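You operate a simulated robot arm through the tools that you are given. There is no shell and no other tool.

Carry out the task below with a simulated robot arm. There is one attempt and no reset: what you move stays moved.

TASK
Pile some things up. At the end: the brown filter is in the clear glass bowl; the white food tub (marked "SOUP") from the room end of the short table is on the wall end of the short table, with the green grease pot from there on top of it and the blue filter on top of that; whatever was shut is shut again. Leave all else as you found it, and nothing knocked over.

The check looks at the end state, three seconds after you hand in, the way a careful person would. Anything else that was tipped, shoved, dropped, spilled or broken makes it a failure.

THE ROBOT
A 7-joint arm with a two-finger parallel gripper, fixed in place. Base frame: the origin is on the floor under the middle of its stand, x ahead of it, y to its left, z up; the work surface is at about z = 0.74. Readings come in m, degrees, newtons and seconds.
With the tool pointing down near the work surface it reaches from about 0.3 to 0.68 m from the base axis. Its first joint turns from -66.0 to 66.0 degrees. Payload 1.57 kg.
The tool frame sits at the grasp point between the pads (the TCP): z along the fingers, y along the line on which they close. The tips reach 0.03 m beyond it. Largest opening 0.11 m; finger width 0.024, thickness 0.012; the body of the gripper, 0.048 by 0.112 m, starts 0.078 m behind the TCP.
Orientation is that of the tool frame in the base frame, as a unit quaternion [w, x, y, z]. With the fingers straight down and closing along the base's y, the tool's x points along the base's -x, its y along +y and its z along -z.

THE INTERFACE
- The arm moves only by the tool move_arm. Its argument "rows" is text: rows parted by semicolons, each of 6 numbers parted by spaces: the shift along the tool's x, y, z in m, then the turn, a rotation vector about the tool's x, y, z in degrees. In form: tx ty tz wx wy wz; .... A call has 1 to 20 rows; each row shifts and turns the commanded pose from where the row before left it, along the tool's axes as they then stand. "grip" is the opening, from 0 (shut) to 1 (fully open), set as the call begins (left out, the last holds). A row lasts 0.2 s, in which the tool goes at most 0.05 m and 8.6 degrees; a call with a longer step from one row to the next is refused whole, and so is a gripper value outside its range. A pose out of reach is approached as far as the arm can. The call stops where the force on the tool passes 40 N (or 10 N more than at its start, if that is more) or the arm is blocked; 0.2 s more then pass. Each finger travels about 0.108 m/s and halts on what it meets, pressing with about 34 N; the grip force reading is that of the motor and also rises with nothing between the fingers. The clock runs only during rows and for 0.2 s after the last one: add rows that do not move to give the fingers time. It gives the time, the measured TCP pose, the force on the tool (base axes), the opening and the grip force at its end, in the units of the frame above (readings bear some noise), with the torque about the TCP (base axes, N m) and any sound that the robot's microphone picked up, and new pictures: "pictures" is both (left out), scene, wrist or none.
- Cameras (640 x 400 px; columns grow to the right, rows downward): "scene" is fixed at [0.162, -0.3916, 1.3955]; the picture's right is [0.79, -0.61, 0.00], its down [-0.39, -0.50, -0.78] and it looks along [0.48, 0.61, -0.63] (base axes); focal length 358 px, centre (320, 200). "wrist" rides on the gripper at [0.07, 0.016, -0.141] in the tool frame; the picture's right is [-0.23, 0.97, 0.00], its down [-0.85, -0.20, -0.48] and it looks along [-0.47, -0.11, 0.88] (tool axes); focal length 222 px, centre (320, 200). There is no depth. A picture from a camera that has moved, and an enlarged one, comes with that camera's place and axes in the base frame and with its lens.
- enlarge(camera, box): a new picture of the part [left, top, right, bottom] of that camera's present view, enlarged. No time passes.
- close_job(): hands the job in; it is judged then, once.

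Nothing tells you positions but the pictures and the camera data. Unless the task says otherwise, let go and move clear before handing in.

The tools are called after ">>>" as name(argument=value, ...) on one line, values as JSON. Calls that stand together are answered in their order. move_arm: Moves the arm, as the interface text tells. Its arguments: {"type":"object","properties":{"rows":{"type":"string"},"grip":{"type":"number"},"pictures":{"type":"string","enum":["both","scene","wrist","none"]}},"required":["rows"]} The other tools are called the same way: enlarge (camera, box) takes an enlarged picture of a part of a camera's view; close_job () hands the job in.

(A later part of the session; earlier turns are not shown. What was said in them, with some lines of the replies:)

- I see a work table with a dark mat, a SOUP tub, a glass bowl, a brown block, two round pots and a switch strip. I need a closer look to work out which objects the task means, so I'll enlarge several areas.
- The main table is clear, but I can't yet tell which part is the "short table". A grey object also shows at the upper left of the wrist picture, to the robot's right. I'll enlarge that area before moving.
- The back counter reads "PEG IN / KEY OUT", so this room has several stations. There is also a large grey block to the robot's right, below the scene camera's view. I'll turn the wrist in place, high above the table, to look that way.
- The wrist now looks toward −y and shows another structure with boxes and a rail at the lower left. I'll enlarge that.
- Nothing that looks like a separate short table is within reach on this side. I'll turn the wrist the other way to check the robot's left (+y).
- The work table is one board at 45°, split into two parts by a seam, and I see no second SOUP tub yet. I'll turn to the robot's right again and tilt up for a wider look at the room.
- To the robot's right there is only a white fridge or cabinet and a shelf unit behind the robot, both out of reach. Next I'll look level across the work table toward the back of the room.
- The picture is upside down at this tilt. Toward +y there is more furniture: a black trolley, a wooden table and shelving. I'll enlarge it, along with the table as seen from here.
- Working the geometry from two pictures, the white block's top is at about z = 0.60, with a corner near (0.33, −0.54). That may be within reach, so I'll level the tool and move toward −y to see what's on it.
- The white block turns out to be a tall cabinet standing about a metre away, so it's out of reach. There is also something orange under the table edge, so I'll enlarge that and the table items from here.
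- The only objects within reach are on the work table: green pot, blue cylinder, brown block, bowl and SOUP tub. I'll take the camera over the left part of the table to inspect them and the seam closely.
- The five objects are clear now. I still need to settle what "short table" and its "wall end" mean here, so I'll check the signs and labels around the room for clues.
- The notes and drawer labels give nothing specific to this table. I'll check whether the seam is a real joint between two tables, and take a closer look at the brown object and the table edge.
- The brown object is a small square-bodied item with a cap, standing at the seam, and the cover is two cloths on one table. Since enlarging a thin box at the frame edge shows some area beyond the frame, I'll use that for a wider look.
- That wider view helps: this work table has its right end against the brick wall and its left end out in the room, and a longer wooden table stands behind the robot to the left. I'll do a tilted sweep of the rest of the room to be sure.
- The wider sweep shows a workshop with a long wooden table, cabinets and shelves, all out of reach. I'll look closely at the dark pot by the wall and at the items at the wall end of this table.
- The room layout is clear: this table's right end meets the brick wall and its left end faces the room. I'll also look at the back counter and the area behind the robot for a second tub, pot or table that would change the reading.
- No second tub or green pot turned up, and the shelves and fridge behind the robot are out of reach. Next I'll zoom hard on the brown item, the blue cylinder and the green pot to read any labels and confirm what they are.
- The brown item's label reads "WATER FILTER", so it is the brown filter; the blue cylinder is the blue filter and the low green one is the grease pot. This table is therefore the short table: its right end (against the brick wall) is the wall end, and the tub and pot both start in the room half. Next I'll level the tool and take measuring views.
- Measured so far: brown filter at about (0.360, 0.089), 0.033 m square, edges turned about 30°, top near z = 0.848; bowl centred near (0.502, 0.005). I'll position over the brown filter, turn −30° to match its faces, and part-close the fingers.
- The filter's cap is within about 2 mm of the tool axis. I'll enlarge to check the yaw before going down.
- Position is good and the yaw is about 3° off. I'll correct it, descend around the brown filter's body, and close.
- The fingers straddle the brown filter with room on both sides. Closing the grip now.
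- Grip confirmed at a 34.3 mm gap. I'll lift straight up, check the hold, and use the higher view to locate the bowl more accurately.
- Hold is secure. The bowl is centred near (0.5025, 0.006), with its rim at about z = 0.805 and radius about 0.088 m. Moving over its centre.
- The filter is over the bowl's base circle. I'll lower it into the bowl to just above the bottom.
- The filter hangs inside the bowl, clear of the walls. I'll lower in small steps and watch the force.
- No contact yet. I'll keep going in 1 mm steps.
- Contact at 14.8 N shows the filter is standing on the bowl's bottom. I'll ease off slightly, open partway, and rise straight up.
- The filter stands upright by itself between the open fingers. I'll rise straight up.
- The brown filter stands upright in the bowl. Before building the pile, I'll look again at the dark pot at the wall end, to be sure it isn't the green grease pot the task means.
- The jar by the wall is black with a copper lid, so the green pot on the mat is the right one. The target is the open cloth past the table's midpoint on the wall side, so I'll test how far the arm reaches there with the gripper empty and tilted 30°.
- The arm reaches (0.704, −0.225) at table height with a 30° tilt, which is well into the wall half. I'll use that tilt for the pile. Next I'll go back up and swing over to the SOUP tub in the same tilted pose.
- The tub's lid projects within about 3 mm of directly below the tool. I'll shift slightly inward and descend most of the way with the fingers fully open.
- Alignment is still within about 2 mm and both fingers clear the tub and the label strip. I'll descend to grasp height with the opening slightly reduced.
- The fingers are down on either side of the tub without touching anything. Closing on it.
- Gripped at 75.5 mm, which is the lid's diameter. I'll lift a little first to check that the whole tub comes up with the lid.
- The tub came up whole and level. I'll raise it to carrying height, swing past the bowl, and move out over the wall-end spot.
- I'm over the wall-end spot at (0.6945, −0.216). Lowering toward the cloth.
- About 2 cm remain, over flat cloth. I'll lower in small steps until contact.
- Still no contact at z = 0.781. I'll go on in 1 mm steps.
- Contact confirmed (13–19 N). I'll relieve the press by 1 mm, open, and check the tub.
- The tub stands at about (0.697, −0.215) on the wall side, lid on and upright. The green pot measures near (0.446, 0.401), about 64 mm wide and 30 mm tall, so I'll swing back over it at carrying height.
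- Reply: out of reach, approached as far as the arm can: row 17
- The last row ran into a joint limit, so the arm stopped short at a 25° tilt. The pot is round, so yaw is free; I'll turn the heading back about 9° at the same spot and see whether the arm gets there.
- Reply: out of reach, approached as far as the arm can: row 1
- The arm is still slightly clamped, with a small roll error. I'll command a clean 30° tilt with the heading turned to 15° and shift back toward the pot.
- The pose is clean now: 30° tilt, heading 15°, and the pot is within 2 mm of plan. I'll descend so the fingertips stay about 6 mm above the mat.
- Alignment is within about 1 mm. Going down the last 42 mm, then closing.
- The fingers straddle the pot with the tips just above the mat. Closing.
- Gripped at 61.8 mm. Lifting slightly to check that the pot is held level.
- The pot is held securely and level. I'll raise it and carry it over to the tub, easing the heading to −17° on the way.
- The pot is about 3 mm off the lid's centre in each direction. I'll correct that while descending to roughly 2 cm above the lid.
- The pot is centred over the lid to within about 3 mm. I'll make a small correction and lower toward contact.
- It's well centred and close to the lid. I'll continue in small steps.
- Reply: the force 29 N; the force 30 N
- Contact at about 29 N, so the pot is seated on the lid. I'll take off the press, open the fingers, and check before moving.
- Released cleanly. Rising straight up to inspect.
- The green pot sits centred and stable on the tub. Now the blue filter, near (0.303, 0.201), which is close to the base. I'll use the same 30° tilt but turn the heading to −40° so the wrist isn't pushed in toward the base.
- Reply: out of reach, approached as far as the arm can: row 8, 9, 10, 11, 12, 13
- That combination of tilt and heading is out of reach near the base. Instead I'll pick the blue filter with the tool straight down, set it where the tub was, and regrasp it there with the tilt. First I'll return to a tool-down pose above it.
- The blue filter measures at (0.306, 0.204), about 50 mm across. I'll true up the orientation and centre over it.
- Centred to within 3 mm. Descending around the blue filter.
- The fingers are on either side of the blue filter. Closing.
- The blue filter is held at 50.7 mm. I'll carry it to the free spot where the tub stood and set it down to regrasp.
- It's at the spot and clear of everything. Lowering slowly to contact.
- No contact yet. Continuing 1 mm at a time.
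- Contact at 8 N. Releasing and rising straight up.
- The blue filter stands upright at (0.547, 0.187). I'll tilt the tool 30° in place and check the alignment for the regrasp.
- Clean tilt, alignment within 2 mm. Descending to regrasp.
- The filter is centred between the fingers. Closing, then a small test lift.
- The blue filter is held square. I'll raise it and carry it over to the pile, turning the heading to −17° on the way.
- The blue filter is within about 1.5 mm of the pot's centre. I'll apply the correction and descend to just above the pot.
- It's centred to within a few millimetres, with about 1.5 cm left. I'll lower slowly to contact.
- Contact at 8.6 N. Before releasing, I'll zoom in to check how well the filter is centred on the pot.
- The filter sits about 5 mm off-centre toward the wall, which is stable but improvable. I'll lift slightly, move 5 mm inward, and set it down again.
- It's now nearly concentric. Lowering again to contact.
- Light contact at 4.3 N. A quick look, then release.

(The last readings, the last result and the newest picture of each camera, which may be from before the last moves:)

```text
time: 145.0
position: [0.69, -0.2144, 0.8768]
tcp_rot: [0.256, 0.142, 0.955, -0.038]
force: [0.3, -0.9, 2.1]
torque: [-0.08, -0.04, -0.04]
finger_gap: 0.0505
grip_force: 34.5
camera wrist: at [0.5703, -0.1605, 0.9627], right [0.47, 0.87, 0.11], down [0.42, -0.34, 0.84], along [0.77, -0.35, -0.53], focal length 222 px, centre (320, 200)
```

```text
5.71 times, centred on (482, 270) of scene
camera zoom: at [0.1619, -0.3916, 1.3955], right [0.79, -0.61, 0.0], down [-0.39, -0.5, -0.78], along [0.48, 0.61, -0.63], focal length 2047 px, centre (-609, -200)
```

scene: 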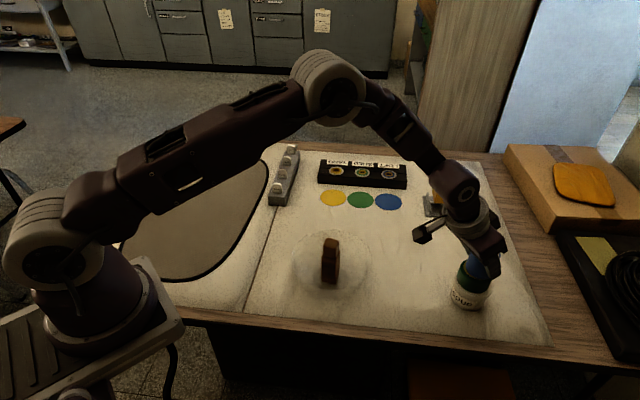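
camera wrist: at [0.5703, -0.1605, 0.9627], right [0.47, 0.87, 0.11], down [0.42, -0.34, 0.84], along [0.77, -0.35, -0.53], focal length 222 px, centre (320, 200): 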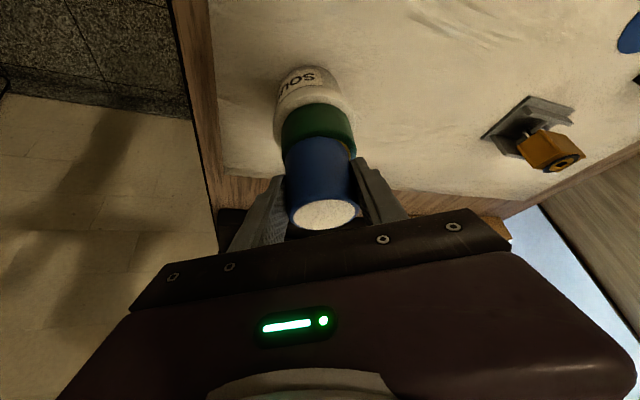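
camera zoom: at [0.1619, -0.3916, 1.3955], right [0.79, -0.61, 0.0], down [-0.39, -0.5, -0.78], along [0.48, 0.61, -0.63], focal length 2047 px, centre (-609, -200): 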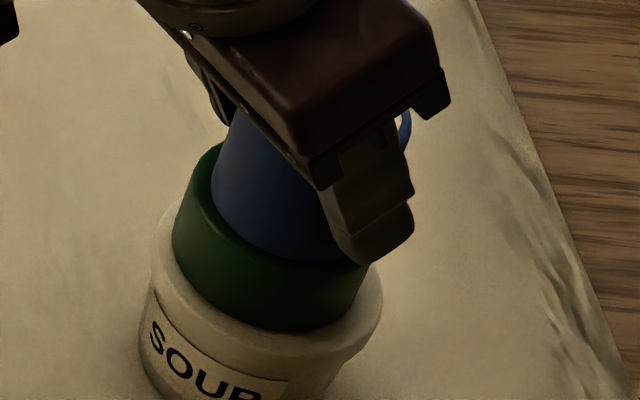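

The filter is well centred on the pot. Opening and rising straight up.

>>> move_arm(rows="0 0 0 0 0 0; 0 0 0 0 0 0; 0 0 0 0 0 0", grip=0.82, pictures="wrist")

>>> move_arm(rows="-0.004 0 -0.00693 0 0 0; -0.0075 0 -0.013 0 0 0; -0.0125 0 -0.02165 0 0 0; -0.0175 0 -0.0303 0 0 0; -0.0175 0 -0.0303 0 0 0; -0.0175 0 -0.0303 0 0 0; 0 0 0 0 0 0; 0 0 0 0 0 0")

>>> enlarge(camera="scene", box=[420, 210, 530, 330])

>>> enlarge(camera="wrist", box=[220, 0, 420, 140])

```text
time: 145.8
position: [0.6902, -0.2145, 0.8763]
tcp_rot: [0.256, 0.143, 0.955, -0.038]
force: [0.6, 0.6, -0.9]
torque: [-0.02, 0.01, 0.01]
finger_gap: 0.0903
grip_force: 0.2
camera wrist: at [0.5704, -0.1606, 0.9628], right [0.47, 0.87, 0.11], down [0.42, -0.34, 0.84], along [0.77, -0.35, -0.53], focal length 222 px, centre (320, 200)
```

wrist: 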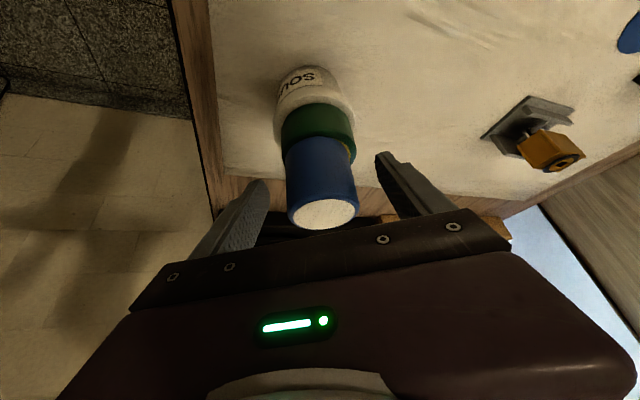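

```text
time: 147.6
position: [0.6886, -0.2141, 1.0265]
tcp_rot: [0.256, 0.143, 0.955, -0.038]
force: [0.3, 0.5, 0.1]
torque: [-0.03, -0.01, 0.0]
finger_gap: 0.0901
grip_force: 0.1
camera wrist: at [0.5692, -0.1598, 1.1128], right [0.47, 0.87, 0.11], down [0.42, -0.34, 0.84], along [0.77, -0.35, -0.53], focal length 222 px, centre (320, 200)
```

scene: 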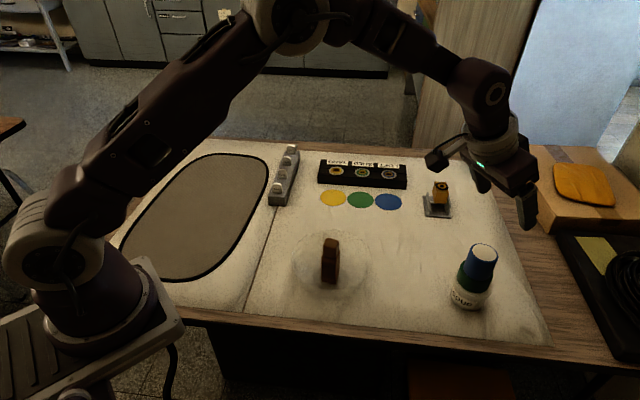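
wrist: 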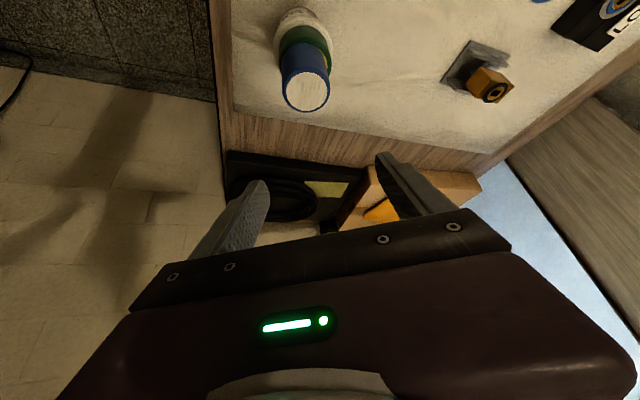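

```text
3.33 times, centred on (475, 270) of scene
camera zoom: at [0.162, -0.3916, 1.3955], right [0.79, -0.61, 0.0], down [-0.39, -0.5, -0.78], along [0.48, 0.61, -0.63], focal length 1194 px, centre (-197, -33)
```

zoom: 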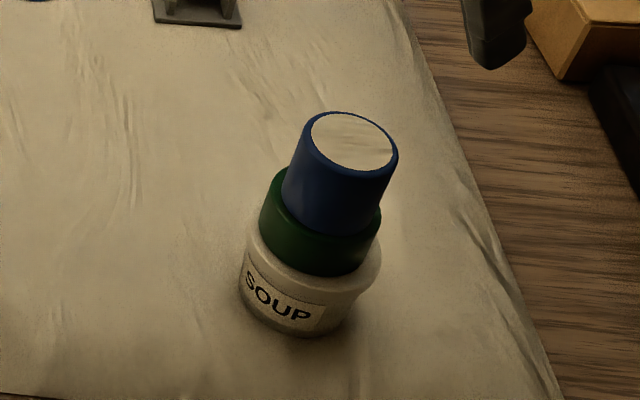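

```text
2.86 times, centred on (320, 70) of wrist
camera zoom: at [0.5692, -0.1598, 1.1128], right [0.47, 0.87, 0.11], down [0.42, -0.34, 0.84], along [0.77, -0.35, -0.53], focal length 635 px, centre (320, 571)
```

zoom: 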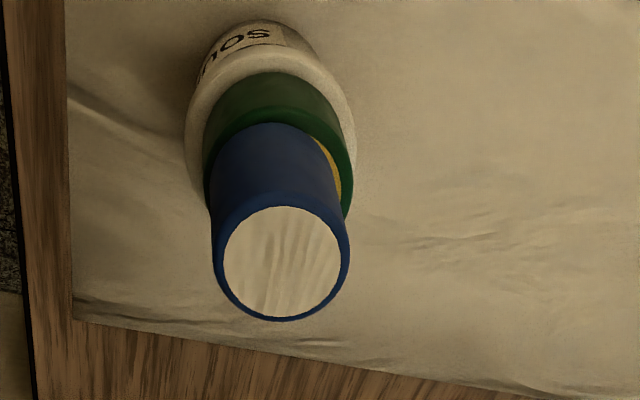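

The pile stands: tub, green pot and blue filter, all upright. I'll back the arm away, level the tool, and do a final check of the scene.

>>> move_arm(rows="-0.01 0 -0.01732 0 0 0; 0.0346 0 -0.02 0 0 0; 0.0346 0 -0.02 0 0 0; 0.0346 0 -0.02 0 0 0; 0.0346 0 -0.02 0 0 0; 0.0346 0 -0.02 0 0 0; 0 0 0 0 7.5 0; 0 0 0 0 7.5 0; 0 0 0 0 7.5 0; 0 0 0 0 7.5 0; 0 0 -0.03 0 0 -5.6; 0 0 -0.03 0 0 -5.6; 0 0 0 0 0 -5.6; 0 0 0 0 0 0; 0 0 0 0 0 0")

>>> enlarge(camera="scene", box=[200, 140, 520, 340])

>>> enlarge(camera="scene", box=[430, 225, 520, 325])

>>> enlarge(camera="scene", box=[280, 215, 390, 310])

>>> enlarge(camera="scene", box=[260, 135, 470, 230])

```text
time: 150.8
position: [0.4992, -0.1561, 1.1106]
tcp_rot: [0.0, 0.001, 1.0, 0.0]
force: [-0.4, 0.0, 0.2]
torque: [-0.01, 0.0, -0.03]
finger_gap: 0.0903
grip_force: 0.0
camera wrist: at [0.4303, -0.1397, 1.2498], right [0.23, 0.97, 0.0], down [0.85, -0.2, 0.48], along [0.47, -0.11, -0.88], focal length 222 px, centre (320, 200)
```

scene: 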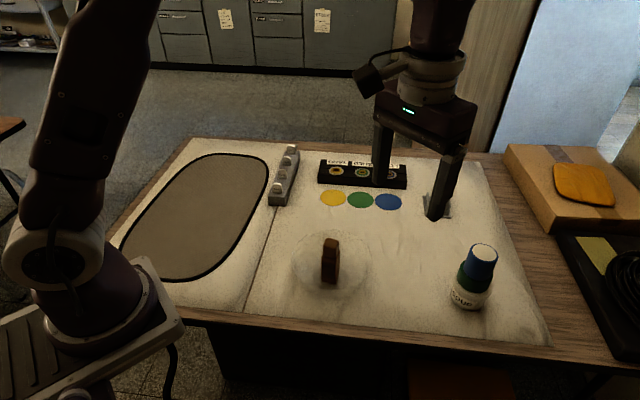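
wrist: 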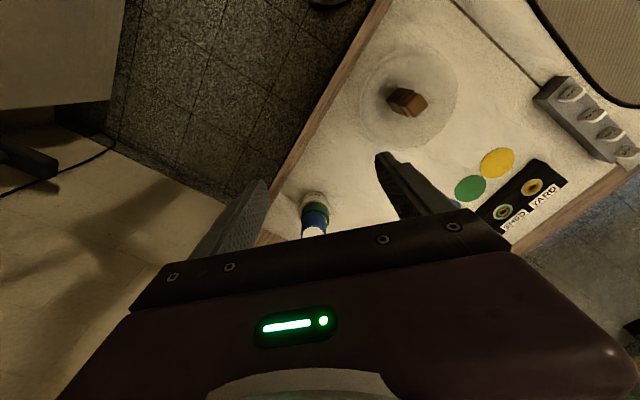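

```text
2.00 times, centred on (360, 240) of scene
camera zoom: at [0.162, -0.3916, 1.3955], right [0.79, -0.61, 0.0], down [-0.39, -0.5, -0.78], along [0.48, 0.61, -0.63], focal length 716 px, centre (240, 120)
```

zoom: 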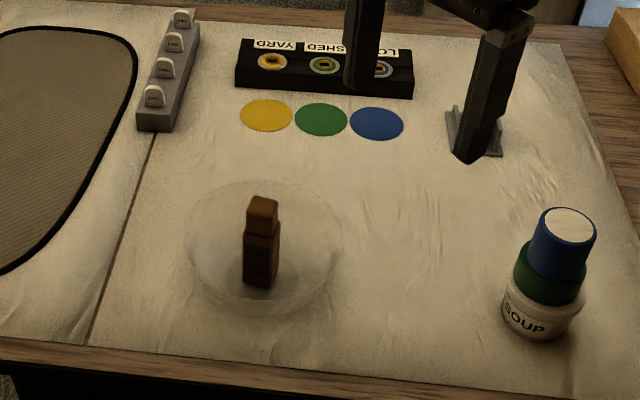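

```text
4.00 times, centred on (475, 275) of scene
camera zoom: at [0.162, -0.3916, 1.3955], right [0.79, -0.61, 0.0], down [-0.39, -0.5, -0.78], along [0.48, 0.61, -0.63], focal length 1433 px, centre (-300, -100)
```

zoom: 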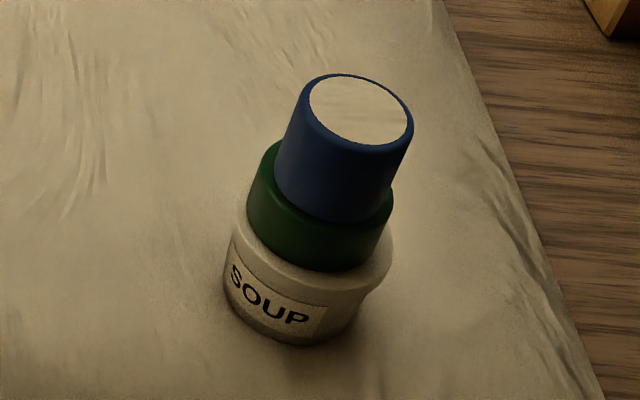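

```text
4.21 times, centred on (335, 262) of scene
camera zoom: at [0.162, -0.3916, 1.3955], right [0.79, -0.61, 0.0], down [-0.39, -0.5, -0.78], along [0.48, 0.61, -0.63], focal length 1508 px, centre (257, -63)
```

zoom: 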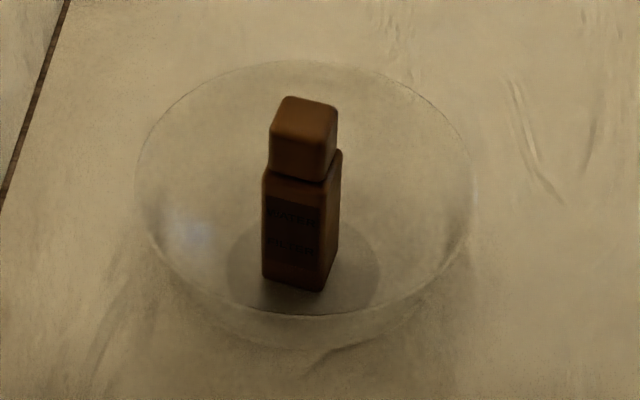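

```text
3.05 times, centred on (365, 182) of scene
camera zoom: at [0.162, -0.3916, 1.3955], right [0.79, -0.61, 0.0], down [-0.39, -0.5, -0.78], along [0.48, 0.61, -0.63], focal length 1092 px, centre (183, 253)
```

zoom: 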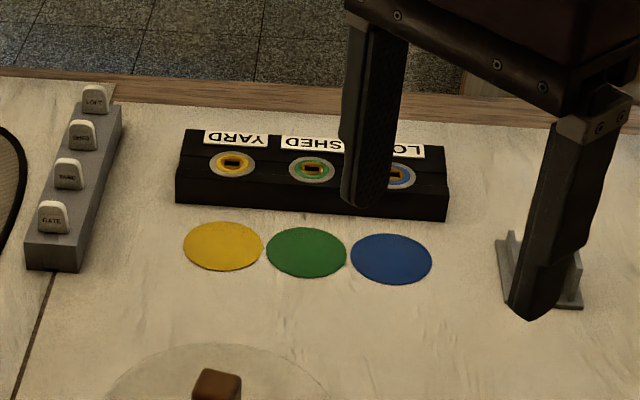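

The pile is done: the brown filter is upright in the glass bowl, and at the wall end the SOUP tub carries the green grease pot with the blue filter on top. Nothing else appears moved, nothing was opened, and the arm is clear, so I'm handing in.

>>> close_job()

```text
The job is handed in.
```

I handed the job in with the pile built. The main doubt is whether I put it at the end of the table you meant.

- **Bowl:** The brown filter (its label reads "WATER FILTER") stands upright in the clear glass bowl.
- **Pile:** The SOUP tub has its lid on, the green grease pot sits on the tub, and the blue filter sits on the pot. All three were upright and well centred in the last pictures.
- **Everything else:** I opened nothing, and I saw no sign that anything else had moved. The orange lock on its grey stand was partly hidden behind a finger in the final view but looked untouched just before that.

**Which end:** I took the "wall end" to be the end touching the brick wall. The arm can't reach that far, so the pile stands about 14 cm past the middle of the table on that side.

The green pot did not start at that end: both it and the tub began in the half facing the room. I therefore read "from there" as the room end. If you meant the end where the pot started, the pile is in the wrong place.

The blue filter was set down briefly where the tub had been, because I couldn't reach the pile with the first grip.
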